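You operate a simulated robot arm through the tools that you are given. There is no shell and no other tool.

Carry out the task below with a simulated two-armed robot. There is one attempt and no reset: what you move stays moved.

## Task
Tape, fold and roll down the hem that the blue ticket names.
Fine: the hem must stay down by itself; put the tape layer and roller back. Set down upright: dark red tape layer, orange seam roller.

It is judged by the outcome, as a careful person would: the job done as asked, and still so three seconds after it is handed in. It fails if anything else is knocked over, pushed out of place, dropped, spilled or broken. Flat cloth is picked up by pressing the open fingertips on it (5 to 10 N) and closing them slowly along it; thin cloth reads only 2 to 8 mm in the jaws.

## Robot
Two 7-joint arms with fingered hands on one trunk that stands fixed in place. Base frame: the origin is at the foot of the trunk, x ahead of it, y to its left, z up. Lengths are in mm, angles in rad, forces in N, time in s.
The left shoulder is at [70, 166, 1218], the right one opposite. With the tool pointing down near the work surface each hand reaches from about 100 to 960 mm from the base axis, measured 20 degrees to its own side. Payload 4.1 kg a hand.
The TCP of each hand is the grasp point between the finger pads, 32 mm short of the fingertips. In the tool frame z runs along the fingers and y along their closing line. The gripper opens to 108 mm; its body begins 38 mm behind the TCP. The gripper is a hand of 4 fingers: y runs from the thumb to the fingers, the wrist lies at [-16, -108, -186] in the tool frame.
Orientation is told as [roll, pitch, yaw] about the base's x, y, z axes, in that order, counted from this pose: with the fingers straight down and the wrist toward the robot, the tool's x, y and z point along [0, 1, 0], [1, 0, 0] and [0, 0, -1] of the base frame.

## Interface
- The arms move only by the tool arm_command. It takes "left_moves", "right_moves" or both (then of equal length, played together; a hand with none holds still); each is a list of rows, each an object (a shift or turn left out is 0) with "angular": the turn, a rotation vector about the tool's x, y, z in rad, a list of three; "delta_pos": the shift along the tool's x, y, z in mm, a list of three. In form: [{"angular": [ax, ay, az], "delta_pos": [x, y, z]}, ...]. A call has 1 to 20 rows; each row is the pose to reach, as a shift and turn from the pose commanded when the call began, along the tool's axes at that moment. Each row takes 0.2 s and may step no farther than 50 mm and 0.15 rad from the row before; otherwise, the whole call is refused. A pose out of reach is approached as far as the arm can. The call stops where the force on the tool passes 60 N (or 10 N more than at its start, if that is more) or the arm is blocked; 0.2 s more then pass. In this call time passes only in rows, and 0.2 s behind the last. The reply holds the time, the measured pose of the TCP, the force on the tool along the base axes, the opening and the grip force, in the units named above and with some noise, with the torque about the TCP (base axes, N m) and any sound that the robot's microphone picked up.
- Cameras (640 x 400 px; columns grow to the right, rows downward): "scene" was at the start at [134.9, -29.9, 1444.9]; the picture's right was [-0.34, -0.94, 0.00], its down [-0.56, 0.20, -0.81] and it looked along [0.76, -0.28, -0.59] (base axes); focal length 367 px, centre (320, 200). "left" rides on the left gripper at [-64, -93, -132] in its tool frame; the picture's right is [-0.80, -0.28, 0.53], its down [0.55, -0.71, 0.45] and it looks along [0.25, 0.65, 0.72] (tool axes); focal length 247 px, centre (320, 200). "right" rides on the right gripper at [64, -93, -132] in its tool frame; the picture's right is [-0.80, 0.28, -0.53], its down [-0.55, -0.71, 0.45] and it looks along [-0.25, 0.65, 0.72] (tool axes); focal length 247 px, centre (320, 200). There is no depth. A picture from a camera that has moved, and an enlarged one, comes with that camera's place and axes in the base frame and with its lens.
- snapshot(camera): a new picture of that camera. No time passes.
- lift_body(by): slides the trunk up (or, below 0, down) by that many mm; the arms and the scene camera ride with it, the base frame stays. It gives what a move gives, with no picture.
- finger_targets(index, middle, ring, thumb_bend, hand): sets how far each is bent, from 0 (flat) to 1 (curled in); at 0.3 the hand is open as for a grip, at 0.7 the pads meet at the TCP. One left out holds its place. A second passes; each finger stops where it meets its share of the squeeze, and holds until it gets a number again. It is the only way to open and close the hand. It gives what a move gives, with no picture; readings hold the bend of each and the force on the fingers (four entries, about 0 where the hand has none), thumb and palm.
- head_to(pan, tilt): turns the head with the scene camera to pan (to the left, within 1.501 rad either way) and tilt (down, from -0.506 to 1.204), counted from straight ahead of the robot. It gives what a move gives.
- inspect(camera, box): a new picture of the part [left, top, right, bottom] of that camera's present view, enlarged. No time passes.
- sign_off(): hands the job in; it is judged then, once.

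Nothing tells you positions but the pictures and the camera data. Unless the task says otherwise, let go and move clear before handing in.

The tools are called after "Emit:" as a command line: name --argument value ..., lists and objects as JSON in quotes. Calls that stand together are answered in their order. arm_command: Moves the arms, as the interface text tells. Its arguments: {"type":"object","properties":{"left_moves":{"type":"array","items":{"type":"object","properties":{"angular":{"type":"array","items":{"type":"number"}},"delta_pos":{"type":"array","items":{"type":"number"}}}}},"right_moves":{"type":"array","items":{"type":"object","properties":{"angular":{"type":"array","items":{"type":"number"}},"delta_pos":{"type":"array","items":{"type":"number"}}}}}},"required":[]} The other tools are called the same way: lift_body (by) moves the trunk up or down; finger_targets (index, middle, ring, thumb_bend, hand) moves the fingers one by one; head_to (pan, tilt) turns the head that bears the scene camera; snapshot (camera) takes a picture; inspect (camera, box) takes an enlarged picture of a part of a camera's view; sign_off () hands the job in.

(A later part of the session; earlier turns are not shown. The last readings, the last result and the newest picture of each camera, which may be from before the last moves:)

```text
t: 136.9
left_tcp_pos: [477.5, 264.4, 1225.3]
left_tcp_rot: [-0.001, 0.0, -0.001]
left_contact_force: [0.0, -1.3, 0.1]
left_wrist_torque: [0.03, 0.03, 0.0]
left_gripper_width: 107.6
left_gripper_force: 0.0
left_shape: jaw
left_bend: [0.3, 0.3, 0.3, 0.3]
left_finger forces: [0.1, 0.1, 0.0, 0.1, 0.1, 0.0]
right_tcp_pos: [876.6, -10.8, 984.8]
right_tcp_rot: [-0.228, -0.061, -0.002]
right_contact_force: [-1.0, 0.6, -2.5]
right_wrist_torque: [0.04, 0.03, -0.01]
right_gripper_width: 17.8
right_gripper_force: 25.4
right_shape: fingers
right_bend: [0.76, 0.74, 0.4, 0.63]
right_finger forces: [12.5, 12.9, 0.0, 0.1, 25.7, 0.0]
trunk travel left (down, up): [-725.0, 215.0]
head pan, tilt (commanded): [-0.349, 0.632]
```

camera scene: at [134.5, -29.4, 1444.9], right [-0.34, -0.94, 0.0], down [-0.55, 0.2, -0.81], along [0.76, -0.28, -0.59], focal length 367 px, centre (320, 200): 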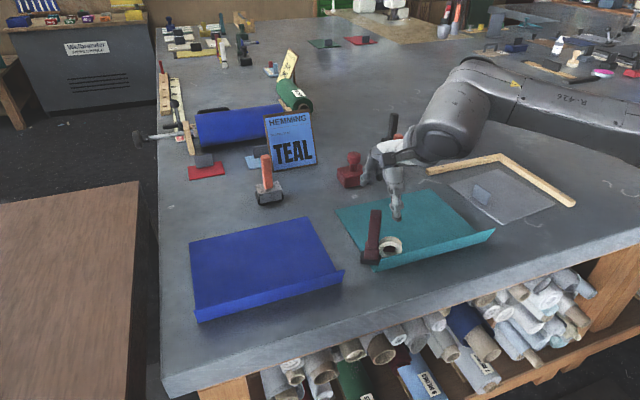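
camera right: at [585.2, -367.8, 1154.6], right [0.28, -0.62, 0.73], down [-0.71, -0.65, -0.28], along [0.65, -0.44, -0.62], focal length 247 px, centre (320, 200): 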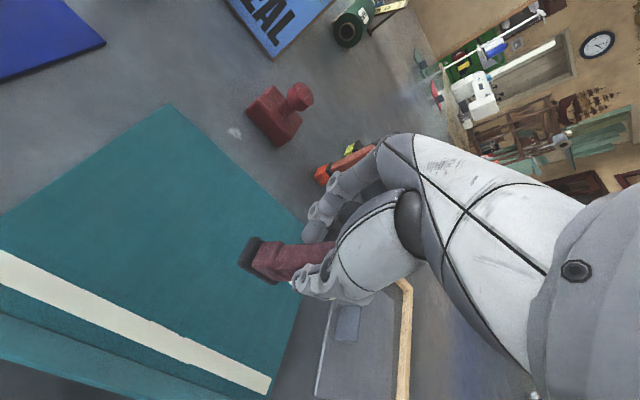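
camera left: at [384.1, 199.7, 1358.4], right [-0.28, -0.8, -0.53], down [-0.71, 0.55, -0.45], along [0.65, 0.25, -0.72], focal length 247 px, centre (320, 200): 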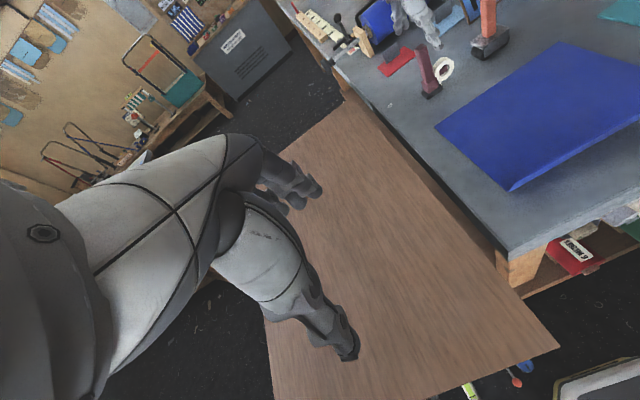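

Still just clear; continuing to contact.

Emit:
arm_command --right_moves '[{"delta_pos": [0.25, -0.06, 1]}]'

Emit:
arm_command --right_moves '[{"delta_pos": [0.25, -0.06, 1]}]'

Emit:
arm_command --right_moves '[{"delta_pos": [0.25, -0.06, 1]}]'

Emit:
inspect --camera "left" --box '[400, 40, 460, 110]'

```text
t: 137.3
left_tcp_pos: [475.0, 264.0, 1226.4]
left_tcp_rot: [-0.001, 0.0, 0.0]
left_contact_force: [-0.1, -0.3, -0.2]
left_wrist_torque: [-0.05, 0.01, 0.0]
left_gripper_width: 107.7
left_gripper_force: 0.1
left_shape: jaw
left_bend: [0.3, 0.3, 0.3, 0.3]
left_finger forces: [0.0, 0.0, 0.0, 0.1, 0.0, 0.1]
right_tcp_pos: [876.6, -11.2, 984.7]
right_tcp_rot: [-0.228, -0.059, -0.001]
right_contact_force: [0.7, 0.0, -1.3]
right_wrist_torque: [0.04, -0.05, 0.01]
right_gripper_width: 18.0
right_gripper_force: 26.2
right_shape: fingers
right_bend: [0.76, 0.74, 0.4, 0.63]
right_finger forces: [12.5, 12.9, 0.1, 0.0, 25.8, 0.0]
trunk travel left (down, up): [-725.0, 215.0]
head pan, tilt (commanded): [-0.349, 0.632]
```

```text
t: 137.7
left_tcp_pos: [477.0, 264.6, 1226.5]
left_tcp_rot: [-0.002, 0.0, 0.0]
left_contact_force: [-0.6, -0.3, 0.2]
left_wrist_torque: [-0.03, 0.0, 0.02]
left_gripper_width: 107.6
left_gripper_force: 0.1
left_shape: jaw
left_bend: [0.3, 0.3, 0.3, 0.3]
left_finger forces: [0.0, 0.1, 0.0, 0.0, 0.1, 0.0]
right_tcp_pos: [876.7, -10.3, 983.7]
right_tcp_rot: [-0.23, -0.059, 0.001]
right_contact_force: [0.9, 0.4, -1.0]
right_wrist_torque: [0.01, 0.06, 0.0]
right_gripper_width: 18.3
right_gripper_force: 25.6
right_shape: fingers
right_bend: [0.76, 0.74, 0.4, 0.63]
right_finger forces: [12.4, 13.0, 0.0, 0.1, 25.8, 0.0]
trunk travel left (down, up): [-725.0, 215.0]
head pan, tilt (commanded): [-0.349, 0.632]
```

```text
t: 138.1
left_tcp_pos: [475.9, 264.2, 1227.8]
left_tcp_rot: [0.0, -0.001, -0.001]
left_contact_force: [-0.1, -0.2, -0.2]
left_wrist_torque: [0.0, 0.01, -0.01]
left_gripper_width: 107.4
left_gripper_force: 0.1
left_shape: jaw
left_bend: [0.3, 0.3, 0.3, 0.3]
left_finger forces: [0.0, 0.1, 0.0, 0.0, 0.0, 0.1]
right_tcp_pos: [877.2, -11.3, 982.6]
right_tcp_rot: [-0.229, -0.058, -0.001]
right_contact_force: [-0.6, 0.3, -2.4]
right_wrist_torque: [0.02, 0.04, 0.01]
right_gripper_width: 18.1
right_gripper_force: 25.7
right_shape: fingers
right_bend: [0.76, 0.74, 0.4, 0.63]
right_finger forces: [12.5, 13.0, 0.0, 0.0, 25.9, 0.0]
trunk travel left (down, up): [-725.0, 215.0]
head pan, tilt (commanded): [-0.349, 0.632]
```

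```text
5.71 times, centred on (430, 75) of left
camera zoom: at [383.8, 199.4, 1358.6], right [-0.28, -0.8, -0.53], down [-0.71, 0.55, -0.45], along [0.65, 0.25, -0.72], focal length 1411 px, centre (-309, 914)
```

zoom: 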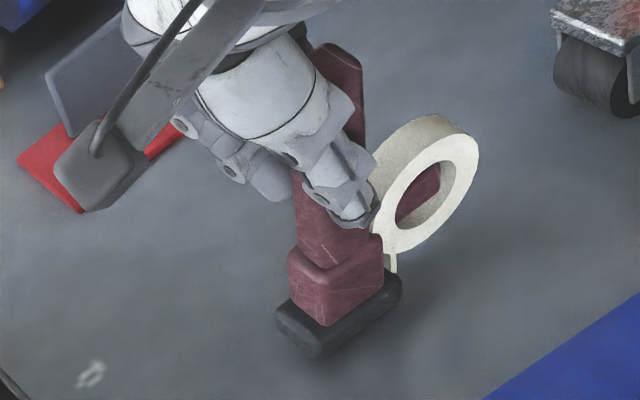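

The shoe is almost on its shadow. Another two small steps.

Emit:
arm_command --right_moves '[{"delta_pos": [0.25, -0.06, 1]}]'

Emit:
arm_command --right_moves '[{"delta_pos": [0.25, -0.06, 1]}]'

Emit:
arm_command --right_moves '[{"delta_pos": [0.25, -0.06, 1]}]'

```text
t: 138.5
left_tcp_pos: [476.3, 264.6, 1226.6]
left_tcp_rot: [0.0, 0.0, -0.001]
left_contact_force: [-0.3, 1.1, 0.1]
left_wrist_torque: [0.02, -0.01, -0.02]
left_gripper_width: 107.7
left_gripper_force: 0.0
left_shape: jaw
left_bend: [0.3, 0.3, 0.3, 0.3]
left_finger forces: [0.0, 0.1, 0.0, 0.0, 0.1, 0.0]
right_tcp_pos: [875.7, -9.7, 980.7]
right_tcp_rot: [-0.229, -0.059, 0.001]
right_contact_force: [-0.1, 0.7, -1.2]
right_wrist_torque: [0.04, -0.01, 0.02]
right_gripper_width: 18.2
right_gripper_force: 25.8
right_shape: fingers
right_bend: [0.76, 0.74, 0.4, 0.63]
right_finger forces: [12.6, 13.4, 0.0, 0.0, 25.9, 0.0]
trunk travel left (down, up): [-725.0, 215.0]
head pan, tilt (commanded): [-0.349, 0.632]
```

```text
t: 138.9
left_tcp_pos: [475.4, 264.4, 1227.5]
left_tcp_rot: [0.0, 0.001, 0.0]
left_contact_force: [0.5, -0.2, 0.1]
left_wrist_torque: [-0.01, 0.03, 0.01]
left_gripper_width: 107.7
left_gripper_force: 0.0
left_shape: jaw
left_bend: [0.3, 0.3, 0.3, 0.3]
left_finger forces: [0.0, 0.0, 0.0, 0.0, 0.1, 0.0]
right_tcp_pos: [876.3, -11.1, 982.2]
right_tcp_rot: [-0.228, -0.061, 0.001]
right_contact_force: [0.8, 0.6, 2.4]
right_wrist_torque: [0.0, -0.02, 0.01]
right_gripper_width: 17.8
right_gripper_force: 26.9
right_shape: fingers
right_bend: [0.76, 0.74, 0.4, 0.63]
right_finger forces: [12.5, 15.2, 0.0, 0.0, 26.3, 0.1]
trunk travel left (down, up): [-725.0, 215.0]
head pan, tilt (commanded): [-0.349, 0.632]
```

```text
t: 139.3
left_tcp_pos: [474.9, 265.1, 1228.3]
left_tcp_rot: [0.002, -0.003, 0.0]
left_contact_force: [0.5, -0.2, 0.4]
left_wrist_torque: [0.0, 0.01, -0.02]
left_gripper_width: 107.8
left_gripper_force: 0.0
left_shape: jaw
left_bend: [0.3, 0.3, 0.3, 0.3]
left_finger forces: [0.0, 0.0, 0.1, 0.0, 0.0, 0.1]
right_tcp_pos: [876.1, -10.6, 981.1]
right_tcp_rot: [-0.23, -0.063, 0.0]
right_contact_force: [0.9, 1.7, 7.5]
right_wrist_torque: [-0.05, -0.05, 0.03]
right_gripper_width: 18.2
right_gripper_force: 28.1
right_shape: fingers
right_bend: [0.76, 0.74, 0.4, 0.63]
right_finger forces: [13.0, 16.1, 0.0, 0.0, 26.6, 0.0]
trunk travel left (down, up): [-725.0, 215.0]
head pan, tilt (commanded): [-0.349, 0.632]
```

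Firmly on the table. I'll ease the pressure and release gradually.

Emit:
arm_command --right_moves '[{"delta_pos": [-0.2, 0.05, -0.8]}]'

Emit:
finger_targets --hand "right" --index 0.72 --middle 0.72 --thumb_bend 0.69

Emit:
finger_targets --hand "right" --index 0.6 --middle 0.6 --ring 0.3 --thumb_bend 0.58

Emit:
inspect --camera "left" --box '[400, 40, 460, 110]'

Emit:
inspect --camera "scene" --box '[190, 130, 270, 225]'

```text
t: 139.7
left_tcp_pos: [475.2, 264.0, 1227.3]
left_tcp_rot: [0.0, -0.001, 0.0]
left_contact_force: [0.6, -0.3, -0.1]
left_wrist_torque: [0.01, -0.01, -0.02]
left_gripper_width: 107.9
left_gripper_force: 0.0
left_shape: jaw
left_bend: [0.3, 0.3, 0.3, 0.3]
left_finger forces: [0.0, 0.0, 0.0, 0.0, 0.0, 0.0]
right_tcp_pos: [875.8, -9.9, 982.1]
right_tcp_rot: [-0.229, -0.061, -0.003]
right_contact_force: [1.1, 2.4, 6.3]
right_wrist_torque: [-0.02, -0.04, 0.01]
right_gripper_width: 17.8
right_gripper_force: 27.6
right_shape: fingers
right_bend: [0.77, 0.74, 0.4, 0.63]
right_finger forces: [13.3, 15.2, 0.0, 0.1, 26.7, 0.0]
trunk travel left (down, up): [-725.0, 215.0]
head pan, tilt (commanded): [-0.349, 0.632]
```

```text
t: 140.7
left_tcp_pos: [475.2, 264.8, 1228.1]
left_tcp_rot: [-0.001, -0.001, 0.0]
left_contact_force: [0.7, 0.2, 0.3]
left_wrist_torque: [0.01, -0.02, -0.02]
left_gripper_width: 107.6
left_gripper_force: 0.0
left_shape: jaw
left_bend: [0.3, 0.3, 0.3, 0.3]
left_finger forces: [0.0, 0.0, 0.0, 0.0, 0.1, 0.1]
right_tcp_pos: [876.1, -11.0, 980.7]
right_tcp_rot: [-0.228, -0.061, -0.002]
right_contact_force: [2.0, 1.3, 11.4]
right_wrist_torque: [-0.08, -0.08, 0.05]
right_gripper_width: 19.4
right_gripper_force: 10.6
right_shape: fingers
right_bend: [0.72, 0.72, 0.4, 0.62]
right_finger forces: [6.5, 6.5, 0.0, 0.1, 9.2, 0.1]
trunk travel left (down, up): [-725.0, 215.0]
head pan, tilt (commanded): [-0.349, 0.632]
```

```text
t: 141.7
left_tcp_pos: [475.5, 264.6, 1226.6]
left_tcp_rot: [0.001, 0.001, -0.001]
left_contact_force: [-0.7, -0.8, -0.4]
left_wrist_torque: [-0.04, 0.02, 0.02]
left_gripper_width: 107.4
left_gripper_force: 0.1
left_shape: jaw
left_bend: [0.3, 0.3, 0.3, 0.3]
left_finger forces: [0.1, 0.0, 0.0, 0.0, 0.0, 0.0]
right_tcp_pos: [876.1, -10.7, 980.2]
right_tcp_rot: [-0.229, -0.06, -0.002]
right_contact_force: [-0.1, -0.5, -0.2]
right_wrist_torque: [0.04, 0.01, 0.0]
right_gripper_width: 33.1
right_gripper_force: 0.1
right_shape: fingers
right_bend: [0.6, 0.6, 0.3, 0.57]
right_finger forces: [0.1, 0.1, 0.0, 0.0, 0.0, 0.0]
trunk travel left (down, up): [-725.0, 215.0]
head pan, tilt (commanded): [-0.349, 0.632]
```

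```text
5.71 times, centred on (430, 75) of left
camera zoom: at [383.2, 199.5, 1358.7], right [-0.28, -0.8, -0.53], down [-0.71, 0.55, -0.45], along [0.65, 0.25, -0.72], focal length 1411 px, centre (-309, 914)
```

zoom: 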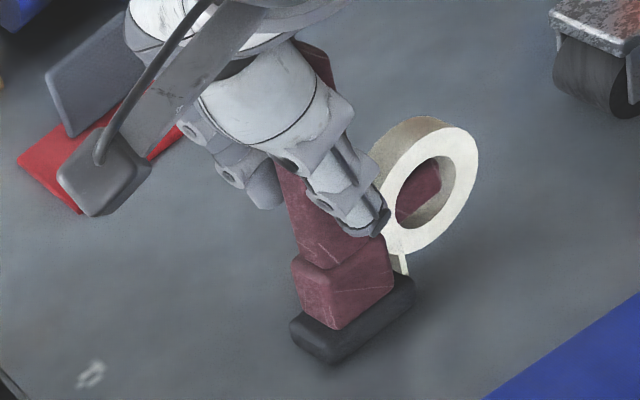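

```text
4.21 times, centred on (230, 178) of scene
camera zoom: at [134.9, -29.6, 1444.9], right [-0.34, -0.94, 0.0], down [-0.56, 0.2, -0.81], along [0.76, -0.28, -0.59], focal length 1544 px, centre (699, 295)
```

zoom: 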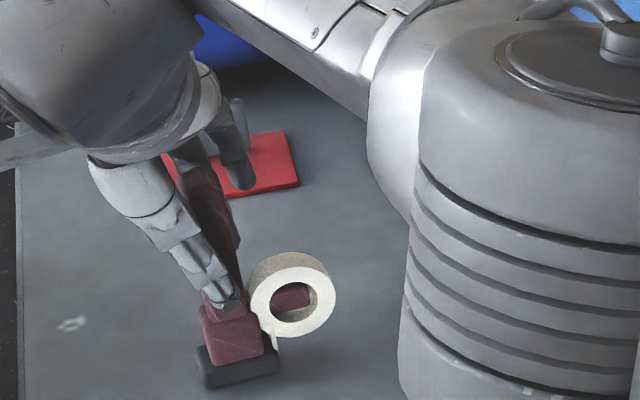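

The tape layer stands by itself on its spot. Opening wide and backing straight up.

Emit:
finger_targets --hand "right" --index 0.35 --middle 0.35 --ring 0.3 --thumb_bend 0.4

Emit:
arm_command --right_moves '[{"delta_pos": [-3.5, 0.9, -14.6]}, {"delta_pos": [-9.3, 2.4, -38.8]}, {"delta_pos": [-16.2, 4.1, -68]}, {"delta_pos": [-23.2, 5.9, -97]}]'

Emit:
inspect --camera "left" --box '[390, 20, 460, 105]'

Emit:
inspect --camera "scene" --box '[190, 130, 270, 225]'

```text
t: 142.7
left_tcp_pos: [475.1, 263.3, 1227.2]
left_tcp_rot: [0.001, -0.001, 0.0]
left_contact_force: [0.6, -0.8, -0.1]
left_wrist_torque: [0.04, 0.03, -0.04]
left_gripper_width: 107.7
left_gripper_force: 0.0
left_shape: jaw
left_bend: [0.3, 0.3, 0.3, 0.3]
left_finger forces: [0.0, 0.1, 0.0, 0.0, 0.0, 0.0]
right_tcp_pos: [877.3, -11.1, 980.3]
right_tcp_rot: [-0.227, -0.059, -0.001]
right_contact_force: [0.0, 0.6, -0.4]
right_wrist_torque: [-0.02, -0.01, 0.01]
right_gripper_width: 88.6
right_gripper_force: 0.1
right_shape: fingers
right_bend: [0.35, 0.35, 0.3, 0.4]
right_finger forces: [0.1, 0.1, 0.1, 0.1, 0.0, 0.0]
trunk travel left (down, up): [-725.0, 215.0]
head pan, tilt (commanded): [-0.349, 0.632]
```

```text
t: 143.7
left_tcp_pos: [475.2, 265.0, 1226.5]
left_tcp_rot: [0.0, 0.0, -0.001]
left_contact_force: [-0.2, -0.2, -0.2]
left_wrist_torque: [0.0, -0.02, -0.03]
left_gripper_width: 107.5
left_gripper_force: 0.1
left_shape: jaw
left_bend: [0.3, 0.3, 0.3, 0.3]
left_finger forces: [0.1, 0.0, 0.1, 0.1, 0.0, 0.1]
right_tcp_pos: [875.7, -11.6, 1080.8]
right_tcp_rot: [-0.228, -0.059, -0.002]
right_contact_force: [0.3, -0.1, 0.1]
right_wrist_torque: [0.02, 0.01, 0.0]
right_gripper_width: 88.7
right_gripper_force: 0.1
right_shape: fingers
right_bend: [0.35, 0.35, 0.3, 0.4]
right_finger forces: [0.0, 0.0, 0.1, 0.0, 0.0, 0.0]
trunk travel left (down, up): [-725.0, 215.0]
head pan, tilt (commanded): [-0.349, 0.632]
```

```text
4.71 times, centred on (425, 62) of left
camera zoom: at [382.6, 199.6, 1358.9], right [-0.28, -0.8, -0.53], down [-0.71, 0.55, -0.45], along [0.65, 0.25, -0.72], focal length 1162 px, centre (-174, 847)
```

zoom: 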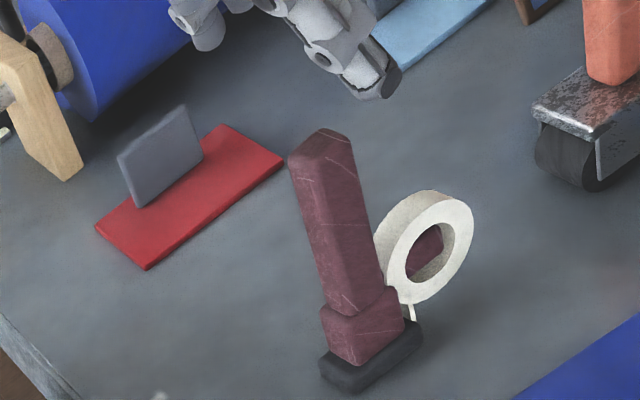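

```text
4.21 times, centred on (230, 178) of scene
camera zoom: at [134.2, -29.5, 1444.9], right [-0.34, -0.94, 0.0], down [-0.55, 0.2, -0.81], along [0.76, -0.28, -0.59], focal length 1544 px, centre (699, 295)
```

zoom: 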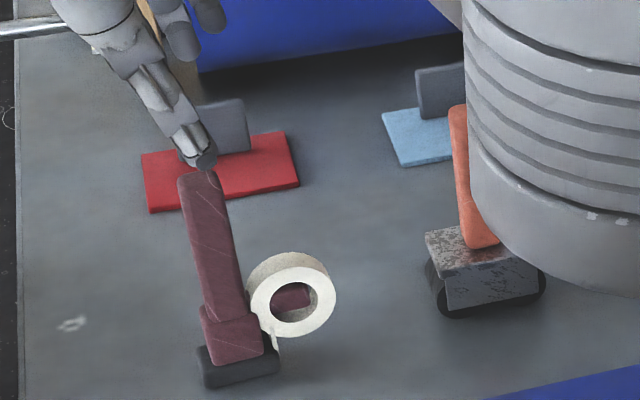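

The tape layer stands upright but about 18 mm nearer the robot and slightly turned from its original pose. While I'm here I'll re-grip it lightly and nudge it back into its exact place.

Emit:
arm_command --right_moves '[{"angular": [-0.015, 0.117, -0.041], "delta_pos": [-3, 0, 0.7]}, {"angular": [-0.029, 0.233, -0.082], "delta_pos": [-6.2, 0.3, 1.4]}]'

Emit:
snapshot --camera "right"

Emit:
inspect --camera "scene" --box '[190, 130, 270, 225]'

```text
t: 144.3
left_tcp_pos: [476.0, 262.8, 1227.4]
left_tcp_rot: [0.001, -0.001, 0.0]
left_contact_force: [-0.3, -0.3, -0.4]
left_wrist_torque: [0.0, 0.02, -0.01]
left_gripper_width: 107.6
left_gripper_force: 0.0
left_shape: jaw
left_bend: [0.3, 0.3, 0.3, 0.3]
left_finger forces: [0.1, 0.0, 0.0, 0.0, 0.0, 0.1]
right_tcp_pos: [877.3, -17.5, 1080.5]
right_tcp_rot: [0.002, -0.078, 0.086]
right_contact_force: [0.8, -0.8, -0.5]
right_wrist_torque: [0.02, -0.01, -0.01]
right_gripper_width: 88.8
right_gripper_force: 0.1
right_shape: fingers
right_bend: [0.35, 0.35, 0.3, 0.4]
right_finger forces: [0.0, 0.0, 0.1, 0.0, 0.1, 0.0]
trunk travel left (down, up): [-725.0, 215.0]
head pan, tilt (commanded): [-0.349, 0.632]
```

```text
taken
camera right: at [768.9, 37.7, 1204.2], right [0.31, -0.78, 0.55], down [-0.62, -0.6, -0.5], along [0.72, -0.19, -0.67], focal length 247 px, centre (320, 200)
```

right: 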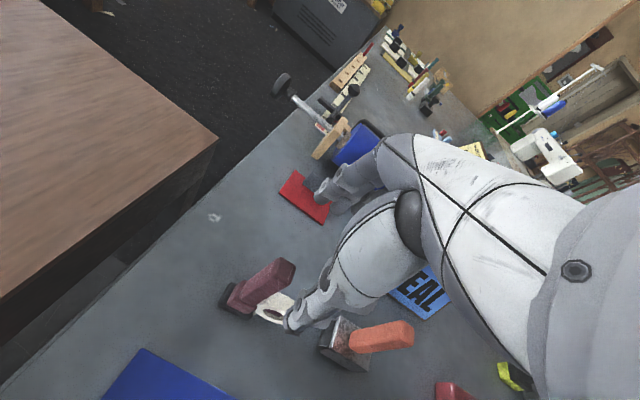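

```text
4.21 times, centred on (230, 178) of scene
camera zoom: at [135.0, -31.1, 1444.9], right [-0.34, -0.94, 0.0], down [-0.56, 0.2, -0.81], along [0.76, -0.28, -0.59], focal length 1544 px, centre (699, 295)
```

zoom: 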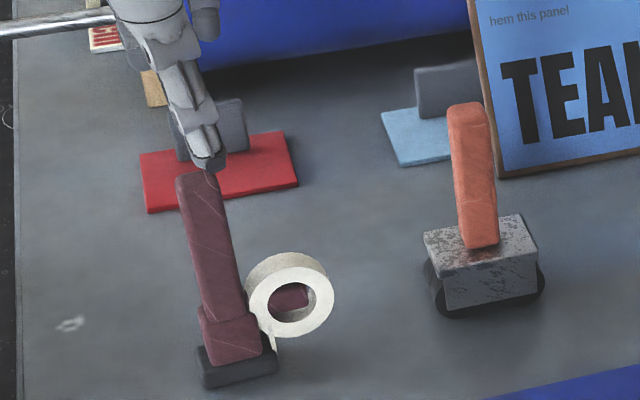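

Handle top is right below the TCP. Going down and closing lightly.

Emit:
arm_command --right_moves '[{"delta_pos": [0, -1, 23]}, {"delta_pos": [0, -2.8, 46]}, {"delta_pos": [0, -4.6, 69]}, {"delta_pos": [0, -6.4, 91.8]}]'

Emit:
finger_targets --hand "right" --index 0.58 --middle 0.58 --thumb_bend 0.58

Emit:
finger_targets --hand "right" --index 0.69 --middle 0.7 --thumb_bend 0.69

Emit:
inspect --camera "left" --box '[390, 20, 460, 105]'

```text
t: 145.3
left_tcp_pos: [476.1, 264.0, 1226.3]
left_tcp_rot: [0.001, 0.0, 0.0]
left_contact_force: [-0.8, 0.3, -0.3]
left_wrist_torque: [0.05, 0.02, 0.01]
left_gripper_width: 107.6
left_gripper_force: 0.0
left_shape: jaw
left_bend: [0.3, 0.3, 0.3, 0.3]
left_finger forces: [0.0, 0.0, 0.0, 0.0, 0.0, 0.0]
right_tcp_pos: [880.3, -19.2, 987.1]
right_tcp_rot: [-0.001, -0.079, 0.086]
right_contact_force: [-0.6, -0.6, -0.7]
right_wrist_torque: [0.03, 0.02, 0.02]
right_gripper_width: 88.8
right_gripper_force: 0.1
right_shape: fingers
right_bend: [0.35, 0.35, 0.3, 0.4]
right_finger forces: [0.0, 0.0, 0.0, 0.0, 0.0, 0.1]
trunk travel left (down, up): [-725.0, 215.0]
head pan, tilt (commanded): [-0.349, 0.632]
```

```text
t: 146.3
left_tcp_pos: [475.9, 264.7, 1226.7]
left_tcp_rot: [-0.002, 0.0, 0.0]
left_contact_force: [-0.1, 0.1, 1.0]
left_wrist_torque: [0.01, 0.01, 0.0]
left_gripper_width: 107.5
left_gripper_force: 0.1
left_shape: jaw
left_bend: [0.3, 0.3, 0.3, 0.3]
left_finger forces: [0.0, 0.0, 0.1, 0.0, 0.0, 0.0]
right_tcp_pos: [878.8, -16.8, 987.7]
right_tcp_rot: [-0.002, -0.079, 0.085]
right_contact_force: [0.0, 0.4, 0.8]
right_wrist_torque: [-0.02, 0.0, -0.01]
right_gripper_width: 37.6
right_gripper_force: 0.0
right_shape: fingers
right_bend: [0.57, 0.57, 0.3, 0.57]
right_finger forces: [0.1, 0.0, 0.0, 0.1, 0.0, 0.0]
trunk travel left (down, up): [-725.0, 215.0]
head pan, tilt (commanded): [-0.349, 0.632]
```

```text
t: 147.3
left_tcp_pos: [477.3, 264.6, 1227.1]
left_tcp_rot: [0.001, -0.001, -0.002]
left_contact_force: [0.2, -0.3, -0.5]
left_wrist_torque: [-0.02, -0.03, -0.02]
left_gripper_width: 107.7
left_gripper_force: 0.0
left_shape: jaw
left_bend: [0.3, 0.3, 0.3, 0.3]
left_finger forces: [0.1, 0.0, 0.0, 0.0, 0.1, 0.0]
right_tcp_pos: [877.8, -17.9, 987.4]
right_tcp_rot: [-0.003, -0.08, 0.085]
right_contact_force: [0.4, 1.2, 1.0]
right_wrist_torque: [0.02, -0.02, -0.03]
right_gripper_width: 20.7
right_gripper_force: 7.0
right_shape: fingers
right_bend: [0.65, 0.66, 0.3, 0.63]
right_finger forces: [3.0, 4.2, 0.0, 0.0, 6.7, 0.0]
trunk travel left (down, up): [-725.0, 215.0]
head pan, tilt (commanded): [-0.349, 0.632]
```

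```text
4.71 times, centred on (425, 62) of left
camera zoom: at [383.3, 199.5, 1358.7], right [-0.28, -0.8, -0.53], down [-0.71, 0.55, -0.45], along [0.65, 0.25, -0.72], focal length 1162 px, centre (-174, 847)
```

zoom: 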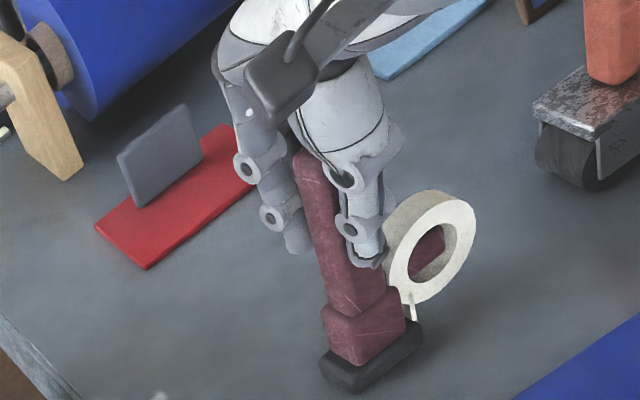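

A clean 7 N three-point grip. Lifting 8 mm, moving 18 mm forward and turning −0.12 rad.

Emit:
arm_command --right_moves '[{"delta_pos": [0, 0.6, -8]}, {"delta_pos": [-0.8, 9.6, -7.3], "angular": [0, 0.005, 0.06]}, {"delta_pos": [-1.5, 18.5, -6.6], "angular": [0, 0.009, 0.12]}]'

Emit:
inspect --camera "left" --box '[390, 20, 460, 105]'

```text
t: 148.1
left_tcp_pos: [476.3, 264.2, 1226.9]
left_tcp_rot: [-0.002, 0.0, 0.0]
left_contact_force: [0.6, 0.4, -0.3]
left_wrist_torque: [0.0, 0.01, -0.01]
left_gripper_width: 107.6
left_gripper_force: 0.1
left_shape: jaw
left_bend: [0.3, 0.3, 0.3, 0.3]
left_finger forces: [0.0, 0.0, 0.0, 0.0, 0.0, 0.1]
right_tcp_pos: [894.9, -17.3, 994.9]
right_tcp_rot: [0.017, -0.076, -0.036]
right_contact_force: [0.1, -0.7, -1.7]
right_wrist_torque: [0.0, 0.0, -0.02]
right_gripper_width: 20.7
right_gripper_force: 5.6
right_shape: fingers
right_bend: [0.65, 0.66, 0.3, 0.63]
right_finger forces: [2.9, 3.7, 0.0, 0.0, 6.5, 0.0]
trunk travel left (down, up): [-725.0, 215.0]
head pan, tilt (commanded): [-0.349, 0.632]
```

```text
4.71 times, centred on (425, 62) of left
camera zoom: at [383.9, 200.6, 1358.3], right [-0.28, -0.8, -0.53], down [-0.71, 0.55, -0.45], along [0.65, 0.25, -0.72], focal length 1162 px, centre (-174, 847)
```

zoom: 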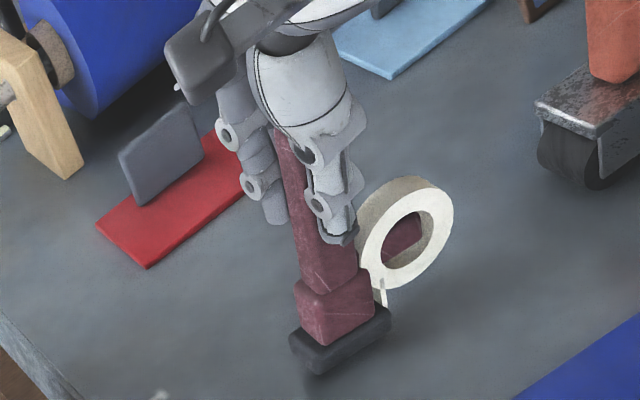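

Now lowering it back onto the table.

Emit:
arm_command --right_moves '[{"delta_pos": [0, -0.3, 4]}, {"delta_pos": [0, -0.5, 6.2]}]'

Emit:
arm_command --right_moves '[{"delta_pos": [0, -0.06, 0.8]}]'

Emit:
arm_command --right_moves '[{"delta_pos": [0, -0.06, 0.8]}]'

```text
t: 148.7
left_tcp_pos: [474.9, 264.9, 1227.8]
left_tcp_rot: [-0.001, 0.001, -0.001]
left_contact_force: [0.9, 0.6, -0.2]
left_wrist_torque: [0.01, 0.02, -0.02]
left_gripper_width: 107.8
left_gripper_force: 0.0
left_shape: jaw
left_bend: [0.3, 0.3, 0.3, 0.3]
left_finger forces: [0.0, 0.0, 0.0, 0.0, 0.1, 0.0]
right_tcp_pos: [896.0, -17.8, 990.0]
right_tcp_rot: [0.017, -0.078, -0.037]
right_contact_force: [-0.5, 0.2, -0.3]
right_wrist_torque: [0.0, -0.02, 0.0]
right_gripper_width: 20.7
right_gripper_force: 6.4
right_shape: fingers
right_bend: [0.65, 0.66, 0.3, 0.63]
right_finger forces: [2.9, 3.6, 0.1, 0.0, 6.4, 0.0]
trunk travel left (down, up): [-725.0, 215.0]
head pan, tilt (commanded): [-0.349, 0.632]
```

```text
t: 149.1
left_tcp_pos: [475.1, 264.5, 1227.8]
left_tcp_rot: [0.0, 0.001, 0.001]
left_contact_force: [-0.4, -0.2, -0.7]
left_wrist_torque: [0.0, -0.01, 0.01]
left_gripper_width: 107.7
left_gripper_force: 0.0
left_shape: jaw
left_bend: [0.3, 0.3, 0.3, 0.3]
left_finger forces: [0.1, 0.1, 0.0, 0.0, 0.0, 0.1]
right_tcp_pos: [894.9, -17.6, 988.0]
right_tcp_rot: [0.019, -0.078, -0.036]
right_contact_force: [1.0, 1.0, 1.4]
right_wrist_torque: [0.05, -0.01, -0.02]
right_gripper_width: 20.6
right_gripper_force: 6.9
right_shape: fingers
right_bend: [0.65, 0.66, 0.3, 0.63]
right_finger forces: [3.1, 4.0, 0.0, 0.0, 6.5, 0.0]
trunk travel left (down, up): [-725.0, 215.0]
head pan, tilt (commanded): [-0.349, 0.632]
```

```text
t: 149.5
left_tcp_pos: [476.3, 264.3, 1227.3]
left_tcp_rot: [0.0, 0.0, 0.0]
left_contact_force: [0.4, -0.9, -0.6]
left_wrist_torque: [-0.02, 0.02, 0.0]
left_gripper_width: 107.6
left_gripper_force: 0.2
left_shape: jaw
left_bend: [0.3, 0.3, 0.3, 0.3]
left_finger forces: [0.1, 0.1, 0.0, 0.1, 0.0, 0.0]
right_tcp_pos: [895.3, -17.9, 988.3]
right_tcp_rot: [0.017, -0.08, -0.037]
right_contact_force: [0.9, 1.6, 4.8]
right_wrist_torque: [0.09, -0.02, 0.0]
right_gripper_width: 20.6
right_gripper_force: 6.9
right_shape: fingers
right_bend: [0.65, 0.66, 0.3, 0.63]
right_finger forces: [3.4, 4.6, 0.0, 0.0, 6.7, 0.0]
trunk travel left (down, up): [-725.0, 215.0]
head pan, tilt (commanded): [-0.349, 0.632]
```

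It's down. Releasing and backing away upward.

Emit:
finger_targets --hand "right" --index 0.55 --middle 0.55 --thumb_bend 0.55

Emit:
finger_targets --hand "right" --index 0.35 --middle 0.35 --ring 0.35 --thumb_bend 0.4

Emit:
arm_command --right_moves '[{"delta_pos": [0, -1, -15]}, {"delta_pos": [0, 0, -40]}, {"delta_pos": [0, 2, -70]}, {"delta_pos": [0, -10, -100]}]'

Emit:
inspect --camera "left" --box '[390, 20, 460, 105]'

Emit:
inspect --camera "scene" --box '[190, 130, 290, 225]'

```text
t: 150.5
left_tcp_pos: [475.5, 264.8, 1225.7]
left_tcp_rot: [0.0, 0.0, 0.0]
left_contact_force: [0.0, 0.0, 0.6]
left_wrist_torque: [0.0, 0.0, 0.03]
left_gripper_width: 107.6
left_gripper_force: 0.0
left_shape: jaw
left_bend: [0.3, 0.3, 0.3, 0.3]
left_finger forces: [0.0, 0.0, 0.0, 0.0, 0.1, 0.1]
right_tcp_pos: [895.3, -16.9, 988.1]
right_tcp_rot: [0.017, -0.079, -0.038]
right_contact_force: [-0.1, -0.3, -1.4]
right_wrist_torque: [-0.02, 0.03, 0.0]
right_gripper_width: 41.5
right_gripper_force: 0.0
right_shape: fingers
right_bend: [0.55, 0.55, 0.3, 0.55]
right_finger forces: [0.0, 0.0, 0.0, 0.0, 0.1, 0.1]
trunk travel left (down, up): [-725.0, 215.0]
head pan, tilt (commanded): [-0.349, 0.632]
```

```text
t: 151.5
left_tcp_pos: [475.7, 264.7, 1227.4]
left_tcp_rot: [-0.001, -0.001, 0.0]
left_contact_force: [0.2, 0.0, 0.2]
left_wrist_torque: [0.03, -0.02, -0.01]
left_gripper_width: 107.9
left_gripper_force: 0.1
left_shape: jaw
left_bend: [0.3, 0.3, 0.3, 0.3]
left_finger forces: [0.1, 0.0, 0.1, 0.0, 0.0, 0.0]
right_tcp_pos: [895.5, -17.3, 988.0]
right_tcp_rot: [0.017, -0.077, -0.036]
right_contact_force: [-0.4, -0.3, -0.6]
right_wrist_torque: [0.04, 0.01, 0.01]
right_gripper_width: 88.9
right_gripper_force: 0.0
right_shape: fingers
right_bend: [0.35, 0.35, 0.35, 0.4]
right_finger forces: [0.0, 0.0, 0.0, 0.0, 0.0, 0.0]
trunk travel left (down, up): [-725.0, 215.0]
head pan, tilt (commanded): [-0.349, 0.632]
```

```text
t: 152.5
left_tcp_pos: [474.1, 264.1, 1227.9]
left_tcp_rot: [0.0, -0.002, -0.001]
left_contact_force: [0.0, -0.6, 0.4]
left_wrist_torque: [0.0, -0.03, 0.01]
left_gripper_width: 107.6
left_gripper_force: 0.1
left_shape: jaw
left_bend: [0.3, 0.3, 0.3, 0.3]
left_finger forces: [0.0, 0.0, 0.0, 0.0, 0.0, 0.0]
right_tcp_pos: [876.1, -18.6, 1087.7]
right_tcp_rot: [0.018, -0.078, -0.038]
right_contact_force: [0.1, -0.4, -0.3]
right_wrist_torque: [-0.01, 0.0, 0.02]
right_gripper_width: 89.0
right_gripper_force: 0.0
right_shape: fingers
right_bend: [0.35, 0.35, 0.35, 0.4]
right_finger forces: [0.1, 0.0, 0.0, 0.0, 0.0, 0.1]
trunk travel left (down, up): [-725.0, 215.0]
head pan, tilt (commanded): [-0.349, 0.632]
```

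```text
4.71 times, centred on (425, 62) of left
camera zoom: at [382.0, 198.3, 1359.3], right [-0.28, -0.8, -0.53], down [-0.71, 0.55, -0.45], along [0.65, 0.25, -0.72], focal length 1162 px, centre (-174, 847)
```

zoom: 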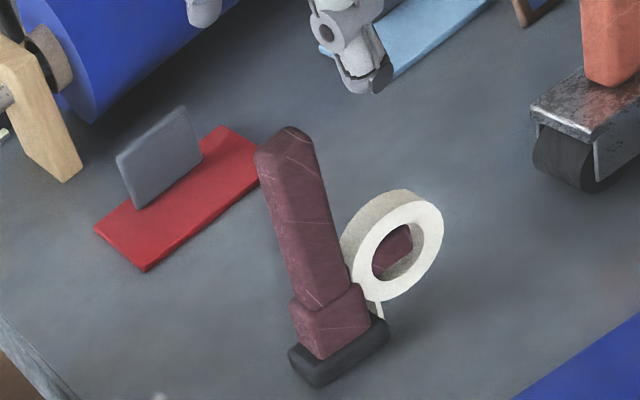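

```text
4.21 times, centred on (240, 178) of scene
camera zoom: at [133.6, -30.9, 1445.0], right [-0.34, -0.94, 0.0], down [-0.55, 0.2, -0.81], along [0.76, -0.28, -0.59], focal length 1544 px, centre (657, 295)
```

zoom: 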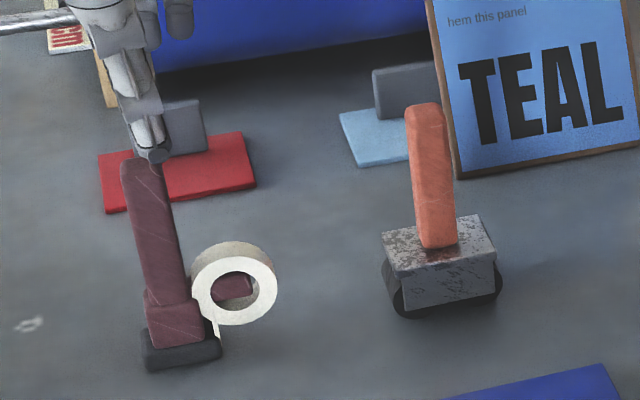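

The tape layer is back within a few millimetres of where it was. Next comes the fold: I'll bring the right hand round to the near side of the flap at mid-length, still high.

Emit:
arm_command --right_moves '[{"delta_pos": [-34, -28, 3.3], "angular": [0.006, -0.001, -0.003]}, {"delta_pos": [-68, -56, 6.6], "angular": [0.012, -0.003, -0.006]}, {"delta_pos": [-102, -84, 9.9], "angular": [0.018, -0.004, -0.009]}, {"delta_pos": [-136, -112, 13.2], "angular": [0.024, -0.006, -0.012]}, {"delta_pos": [-170, -140, 16.5], "angular": [0.03, -0.007, -0.015]}, {"delta_pos": [-204, -168, 19.8], "angular": [0.036, -0.008, -0.018]}, {"delta_pos": [-238, -196, 23.1], "angular": [0.042, -0.01, -0.02]}, {"delta_pos": [-272, -224, 26.4], "angular": [0.048, -0.011, -0.023]}, {"delta_pos": [-306, -252, 29.7], "angular": [0.054, -0.013, -0.026]}, {"delta_pos": [-340, -280, 33], "angular": [0.06, -0.014, -0.029]}, {"delta_pos": [-374, -308, 36.3], "angular": [0.066, -0.015, -0.032]}, {"delta_pos": [-408, -336, 39.6], "angular": [0.072, -0.017, -0.035]}, {"delta_pos": [-440.3, -364.5, 42.8], "angular": [0.078, -0.018, -0.038]}]'

Emit:
finger_targets --hand "right" --index 0.7 --middle 0.7 --ring 0.7 --thumb_bend 0.7

Emit:
snapshot --camera "scene"

Emit:
snapshot --camera "right"

```text
t: 155.3
left_tcp_pos: [472.9, 265.0, 1228.6]
left_tcp_rot: [-0.001, -0.003, 0.001]
left_contact_force: [0.9, 0.4, 0.9]
left_wrist_torque: [0.02, -0.04, 0.02]
left_gripper_width: 107.6
left_gripper_force: 0.1
left_shape: jaw
left_bend: [0.3, 0.3, 0.3, 0.3]
left_finger forces: [0.0, 0.1, 0.0, 0.0, 0.0, 0.0]
right_tcp_pos: [500.7, -445.4, 1008.5]
right_tcp_rot: [-0.001, -0.001, 0.003]
right_contact_force: [0.4, -0.7, 0.5]
right_wrist_torque: [0.02, -0.02, 0.0]
right_gripper_width: 88.8
right_gripper_force: 0.1
right_shape: fingers
right_bend: [0.35, 0.35, 0.35, 0.4]
right_finger forces: [0.0, 0.0, 0.0, 0.0, 0.0, 0.0]
trunk travel left (down, up): [-725.0, 215.0]
head pan, tilt (commanded): [-0.349, 0.632]
```

```text
t: 156.3
left_tcp_pos: [475.7, 265.2, 1227.2]
left_tcp_rot: [0.001, -0.001, 0.0]
left_contact_force: [-0.7, 0.5, 1.3]
left_wrist_torque: [0.01, 0.0, -0.04]
left_gripper_width: 107.5
left_gripper_force: 0.0
left_shape: jaw
left_bend: [0.3, 0.3, 0.3, 0.3]
left_finger forces: [0.0, 0.1, 0.0, 0.0, 0.0, 0.1]
right_tcp_pos: [502.0, -446.9, 1007.2]
right_tcp_rot: [-0.001, 0.001, 0.002]
right_contact_force: [0.0, -0.9, 0.7]
right_wrist_torque: [-0.04, 0.01, -0.02]
right_gripper_width: 3.6
right_gripper_force: 0.0
right_shape: fingers
right_bend: [0.7, 0.7, 0.7, 0.7]
right_finger forces: [0.0, 0.0, 0.0, 0.1, 0.0, 0.0]
trunk travel left (down, up): [-725.0, 215.0]
head pan, tilt (commanded): [-0.349, 0.632]
```

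```text
taken
camera scene: at [134.6, -30.0, 1444.9], right [-0.34, -0.94, 0.0], down [-0.55, 0.2, -0.81], along [0.76, -0.28, -0.59], focal length 367 px, centre (320, 200)
```

scene: 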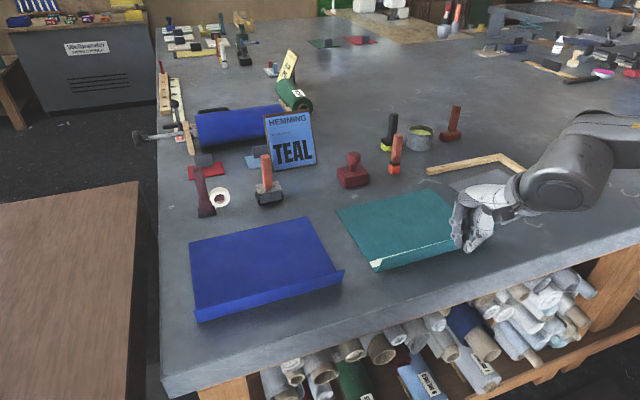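

```text
taken
camera right: at [409.4, -380.9, 1139.6], right [0.28, -0.8, 0.53], down [-0.7, -0.55, -0.45], along [0.65, -0.25, -0.72], focal length 247 px, centre (320, 200)
```

right: 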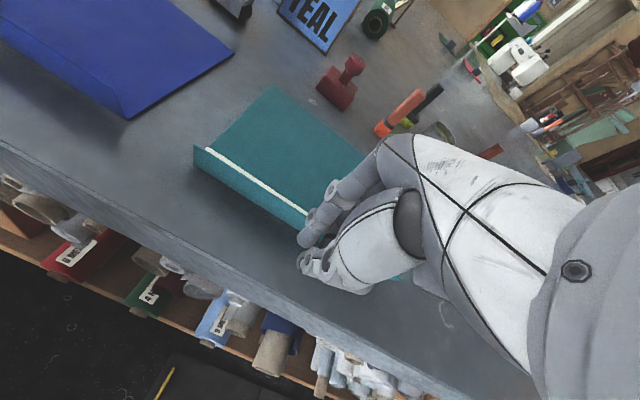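

The scene is undisturbed and the fingers are closed into a pusher. Lowering to z 950 in front of the flap and advancing slowly until it meets it.

Emit:
arm_command --right_moves '[{"delta_pos": [0, 0, 30]}, {"delta_pos": [0, 0, 55]}, {"delta_pos": [0, 10, 55]}, {"delta_pos": [0, 20, 55]}]'

Emit:
inspect --camera "scene" --box '[400, 170, 520, 280]'

Emit:
inspect --camera "right" --box '[180, 120, 400, 320]'

```text
t: 157.3
left_tcp_pos: [476.0, 264.5, 1227.6]
left_tcp_rot: [0.001, 0.0, 0.0]
left_contact_force: [-0.1, -0.5, 1.0]
left_wrist_torque: [-0.04, -0.01, 0.03]
left_gripper_width: 107.7
left_gripper_force: 0.0
left_shape: jaw
left_bend: [0.3, 0.3, 0.3, 0.3]
left_finger forces: [0.0, 0.1, 0.0, 0.0, 0.0, 0.1]
right_tcp_pos: [523.8, -445.7, 954.2]
right_tcp_rot: [-0.002, 0.0, 0.001]
right_contact_force: [0.7, -0.3, -0.4]
right_wrist_torque: [-0.02, 0.02, 0.0]
right_gripper_width: 3.5
right_gripper_force: 0.0
right_shape: fingers
right_bend: [0.7, 0.7, 0.7, 0.7]
right_finger forces: [0.0, 0.0, 0.0, 0.0, 0.1, 0.0]
trunk travel left (down, up): [-725.0, 215.0]
head pan, tilt (commanded): [-0.349, 0.632]
```

```text
3.64 times, centred on (460, 225) of scene
camera zoom: at [135.6, -30.2, 1444.8], right [-0.34, -0.94, 0.0], down [-0.56, 0.2, -0.81], along [0.76, -0.28, -0.59], focal length 1333 px, centre (-189, 109)
```

zoom: 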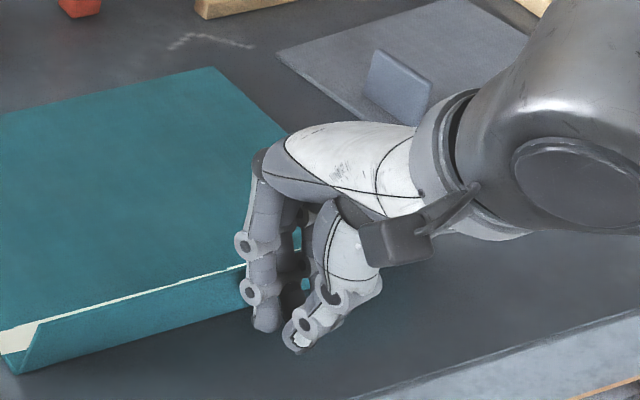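

```text
2.00 times, centred on (290, 220) of right
camera zoom: at [430.2, -380.2, 1084.9], right [0.28, -0.8, 0.53], down [-0.7, -0.55, -0.45], along [0.65, -0.25, -0.72], focal length 494 px, centre (380, 160)
```

zoom: 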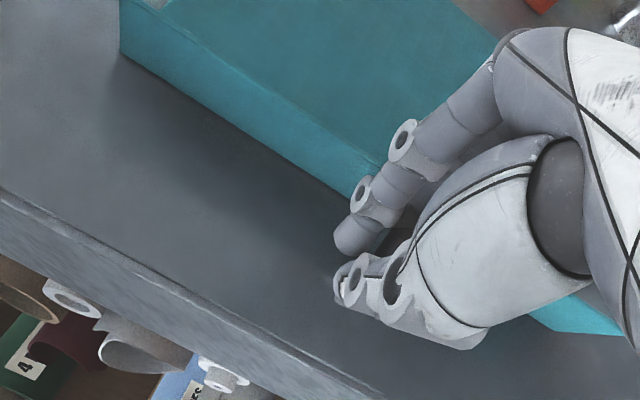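

The fingers are just short of the flap. Pushing forward 4 mm per row, checking the force.

Emit:
arm_command --right_moves '[{"delta_pos": [0, 4, 0]}, {"delta_pos": [0, 8, 0]}, {"delta_pos": [0, 12, 0]}, {"delta_pos": [0, 16, 0]}, {"delta_pos": [0, 20, 0]}]'

Emit:
inspect --camera "scene" --box '[360, 170, 520, 290]'

```text
t: 158.5
left_tcp_pos: [475.4, 263.6, 1226.6]
left_tcp_rot: [0.001, 0.001, 0.001]
left_contact_force: [-0.2, -0.5, 1.1]
left_wrist_torque: [0.02, -0.04, 0.0]
left_gripper_width: 107.7
left_gripper_force: 0.1
left_shape: jaw
left_bend: [0.3, 0.3, 0.3, 0.3]
left_finger forces: [0.0, 0.0, 0.0, 0.0, 0.0, 0.1]
right_tcp_pos: [541.9, -445.8, 953.0]
right_tcp_rot: [-0.004, -0.001, 0.002]
right_contact_force: [-0.7, 1.1, -0.2]
right_wrist_torque: [-0.02, -0.02, 0.02]
right_gripper_width: 3.4
right_gripper_force: 0.1
right_shape: fingers
right_bend: [0.7, 0.7, 0.7, 0.7]
right_finger forces: [0.0, 0.1, 0.0, 0.1, 0.1, 0.0]
trunk travel left (down, up): [-725.0, 215.0]
head pan, tilt (commanded): [-0.349, 0.632]
```

```text
3.33 times, centred on (440, 230) of scene
camera zoom: at [135.0, -30.0, 1444.9], right [-0.34, -0.94, 0.0], down [-0.56, 0.2, -0.81], along [0.76, -0.28, -0.59], focal length 1222 px, centre (-80, 100)
```

zoom: 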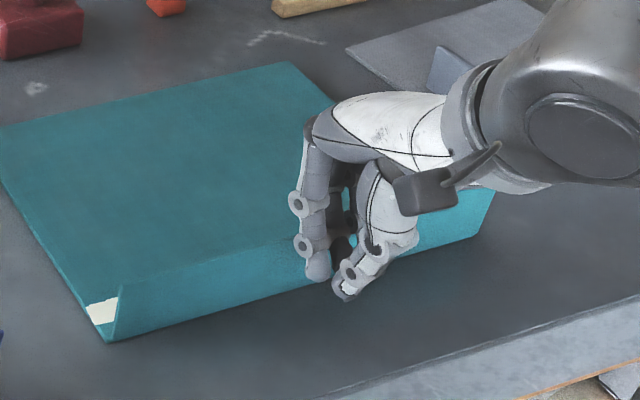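

The whole flap turns easily as one piece with under 1 N. Continuing forward to tip it past vertical.

Emit:
arm_command --right_moves '[{"delta_pos": [0, 5, 0]}, {"delta_pos": [0, 10, 0]}, {"delta_pos": [0, 15, 0]}, {"delta_pos": [0, 20, 0]}, {"delta_pos": [0, 25, 0]}, {"delta_pos": [0, 30, 0]}]'

Emit:
inspect --camera "scene" --box '[360, 170, 520, 290]'

```text
t: 159.9
left_tcp_pos: [476.8, 261.8, 1226.6]
left_tcp_rot: [0.0, 0.001, -0.001]
left_contact_force: [-0.8, 0.2, -0.3]
left_wrist_torque: [0.03, 0.0, -0.03]
left_gripper_width: 107.6
left_gripper_force: 0.1
left_shape: jaw
left_bend: [0.3, 0.3, 0.3, 0.3]
left_finger forces: [0.0, 0.0, 0.0, 0.0, 0.0, 0.1]
right_tcp_pos: [571.2, -445.4, 953.9]
right_tcp_rot: [-0.001, 0.001, 0.002]
right_contact_force: [0.0, 1.4, -0.1]
right_wrist_torque: [0.01, 0.02, 0.04]
right_gripper_width: 3.3
right_gripper_force: 0.0
right_shape: fingers
right_bend: [0.7, 0.7, 0.7, 0.7]
right_finger forces: [0.0, 0.1, 0.0, 0.0, 0.0, 0.0]
trunk travel left (down, up): [-725.0, 215.0]
head pan, tilt (commanded): [-0.349, 0.632]
```

```text
3.33 times, centred on (440, 230) of scene
camera zoom: at [135.2, -29.9, 1444.9], right [-0.34, -0.94, 0.0], down [-0.56, 0.2, -0.81], along [0.76, -0.28, -0.59], focal length 1222 px, centre (-80, 100)
```

zoom: 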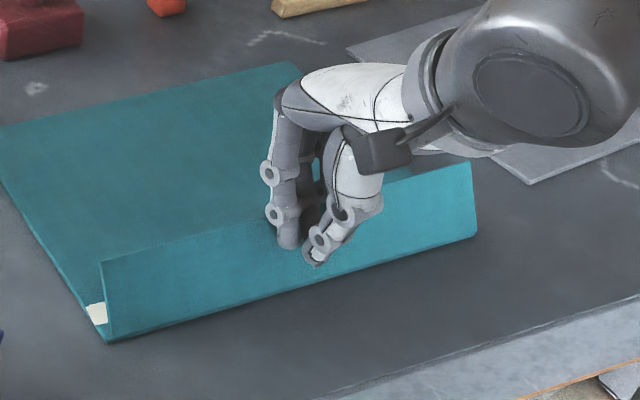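

The flap is now just past vertical. Continuing forward, then I'll ride over it and press down.

Emit:
arm_command --right_moves '[{"delta_pos": [0, 5, 0]}, {"delta_pos": [0, 10, 0]}, {"delta_pos": [0, 15, 0]}, {"delta_pos": [0, 20, 0]}, {"delta_pos": [0, 25, 0]}]'

Emit:
inspect --camera "scene" --box '[360, 170, 520, 290]'

Emit:
inspect --camera "right" --box '[180, 120, 400, 320]'

```text
t: 161.1
left_tcp_pos: [476.5, 264.6, 1227.3]
left_tcp_rot: [-0.001, 0.001, 0.0]
left_contact_force: [-0.1, 0.2, -0.7]
left_wrist_torque: [0.0, 0.0, 0.01]
left_gripper_width: 107.9
left_gripper_force: 0.2
left_shape: jaw
left_bend: [0.3, 0.3, 0.3, 0.3]
left_finger forces: [0.0, 0.0, 0.1, 0.0, 0.0, 0.1]
right_tcp_pos: [597.4, -444.6, 953.4]
right_tcp_rot: [0.0, 0.002, 0.003]
right_contact_force: [0.6, 0.0, 0.0]
right_wrist_torque: [0.02, -0.02, -0.02]
right_gripper_width: 3.6
right_gripper_force: 0.0
right_shape: fingers
right_bend: [0.7, 0.7, 0.7, 0.7]
right_finger forces: [0.1, 0.1, 0.0, 0.0, 0.0, 0.0]
trunk travel left (down, up): [-725.0, 215.0]
head pan, tilt (commanded): [-0.349, 0.632]
```

```text
3.33 times, centred on (440, 230) of scene
camera zoom: at [135.1, -29.9, 1444.9], right [-0.34, -0.94, 0.0], down [-0.56, 0.2, -0.81], along [0.76, -0.28, -0.59], focal length 1222 px, centre (-80, 100)
```

zoom: 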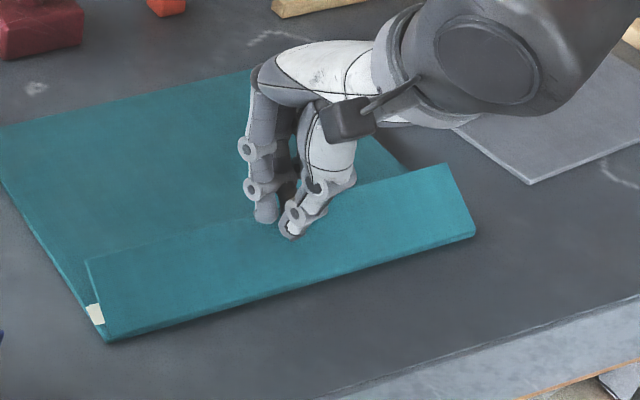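

```text
2.00 times, centred on (290, 220) of right
camera zoom: at [505.1, -379.6, 1085.0], right [0.28, -0.8, 0.53], down [-0.7, -0.55, -0.45], along [0.65, -0.25, -0.72], focal length 494 px, centre (380, 160)
```

zoom: 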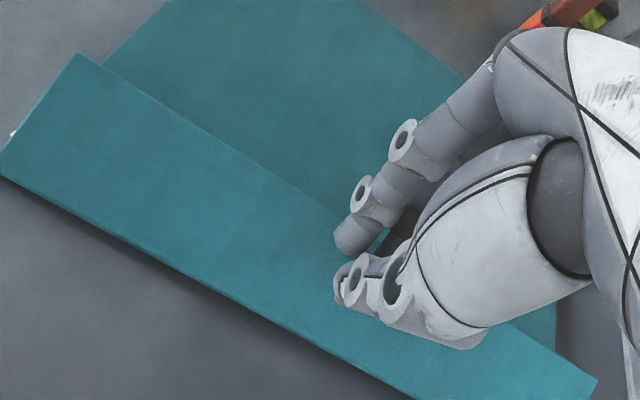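

The flap leans well over the panel. Now pressing it down gently with the fingertips.

Emit:
arm_command --right_moves '[{"delta_pos": [0, 2, 4]}, {"delta_pos": [0, 4, 8]}, {"delta_pos": [0, 6, 12]}, {"delta_pos": [0, 8, 16]}]'

Emit:
inspect --camera "scene" --box '[360, 170, 520, 290]'

```text
t: 162.1
left_tcp_pos: [476.1, 264.0, 1227.9]
left_tcp_rot: [0.001, 0.0, 0.001]
left_contact_force: [0.0, -0.5, -0.2]
left_wrist_torque: [0.0, -0.02, 0.03]
left_gripper_width: 107.6
left_gripper_force: 0.0
left_shape: jaw
left_bend: [0.3, 0.3, 0.3, 0.3]
left_finger forces: [0.0, 0.1, 0.0, 0.0, 0.0, 0.1]
right_tcp_pos: [605.8, -446.4, 937.3]
right_tcp_rot: [-0.002, 0.001, 0.001]
right_contact_force: [-1.1, -0.4, -0.8]
right_wrist_torque: [0.02, 0.02, 0.0]
right_gripper_width: 3.7
right_gripper_force: 0.2
right_shape: fingers
right_bend: [0.7, 0.7, 0.7, 0.7]
right_finger forces: [0.0, 0.0, 0.1, 0.0, 0.1, 0.1]
trunk travel left (down, up): [-725.0, 215.0]
head pan, tilt (commanded): [-0.349, 0.632]
```

```text
3.33 times, centred on (440, 230) of scene
camera zoom: at [135.1, -30.0, 1444.9], right [-0.34, -0.94, 0.0], down [-0.56, 0.2, -0.81], along [0.76, -0.28, -0.59], focal length 1222 px, centre (-80, 100)
```

zoom: 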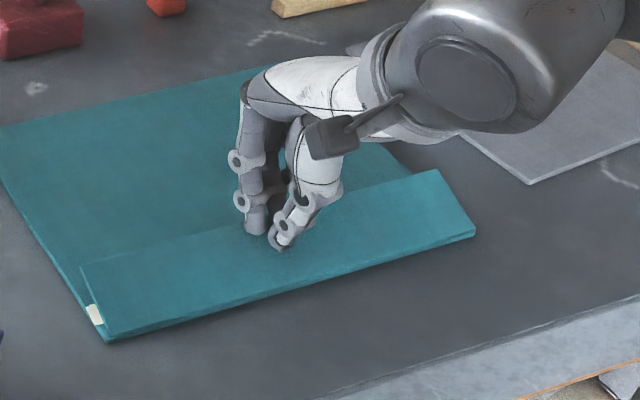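

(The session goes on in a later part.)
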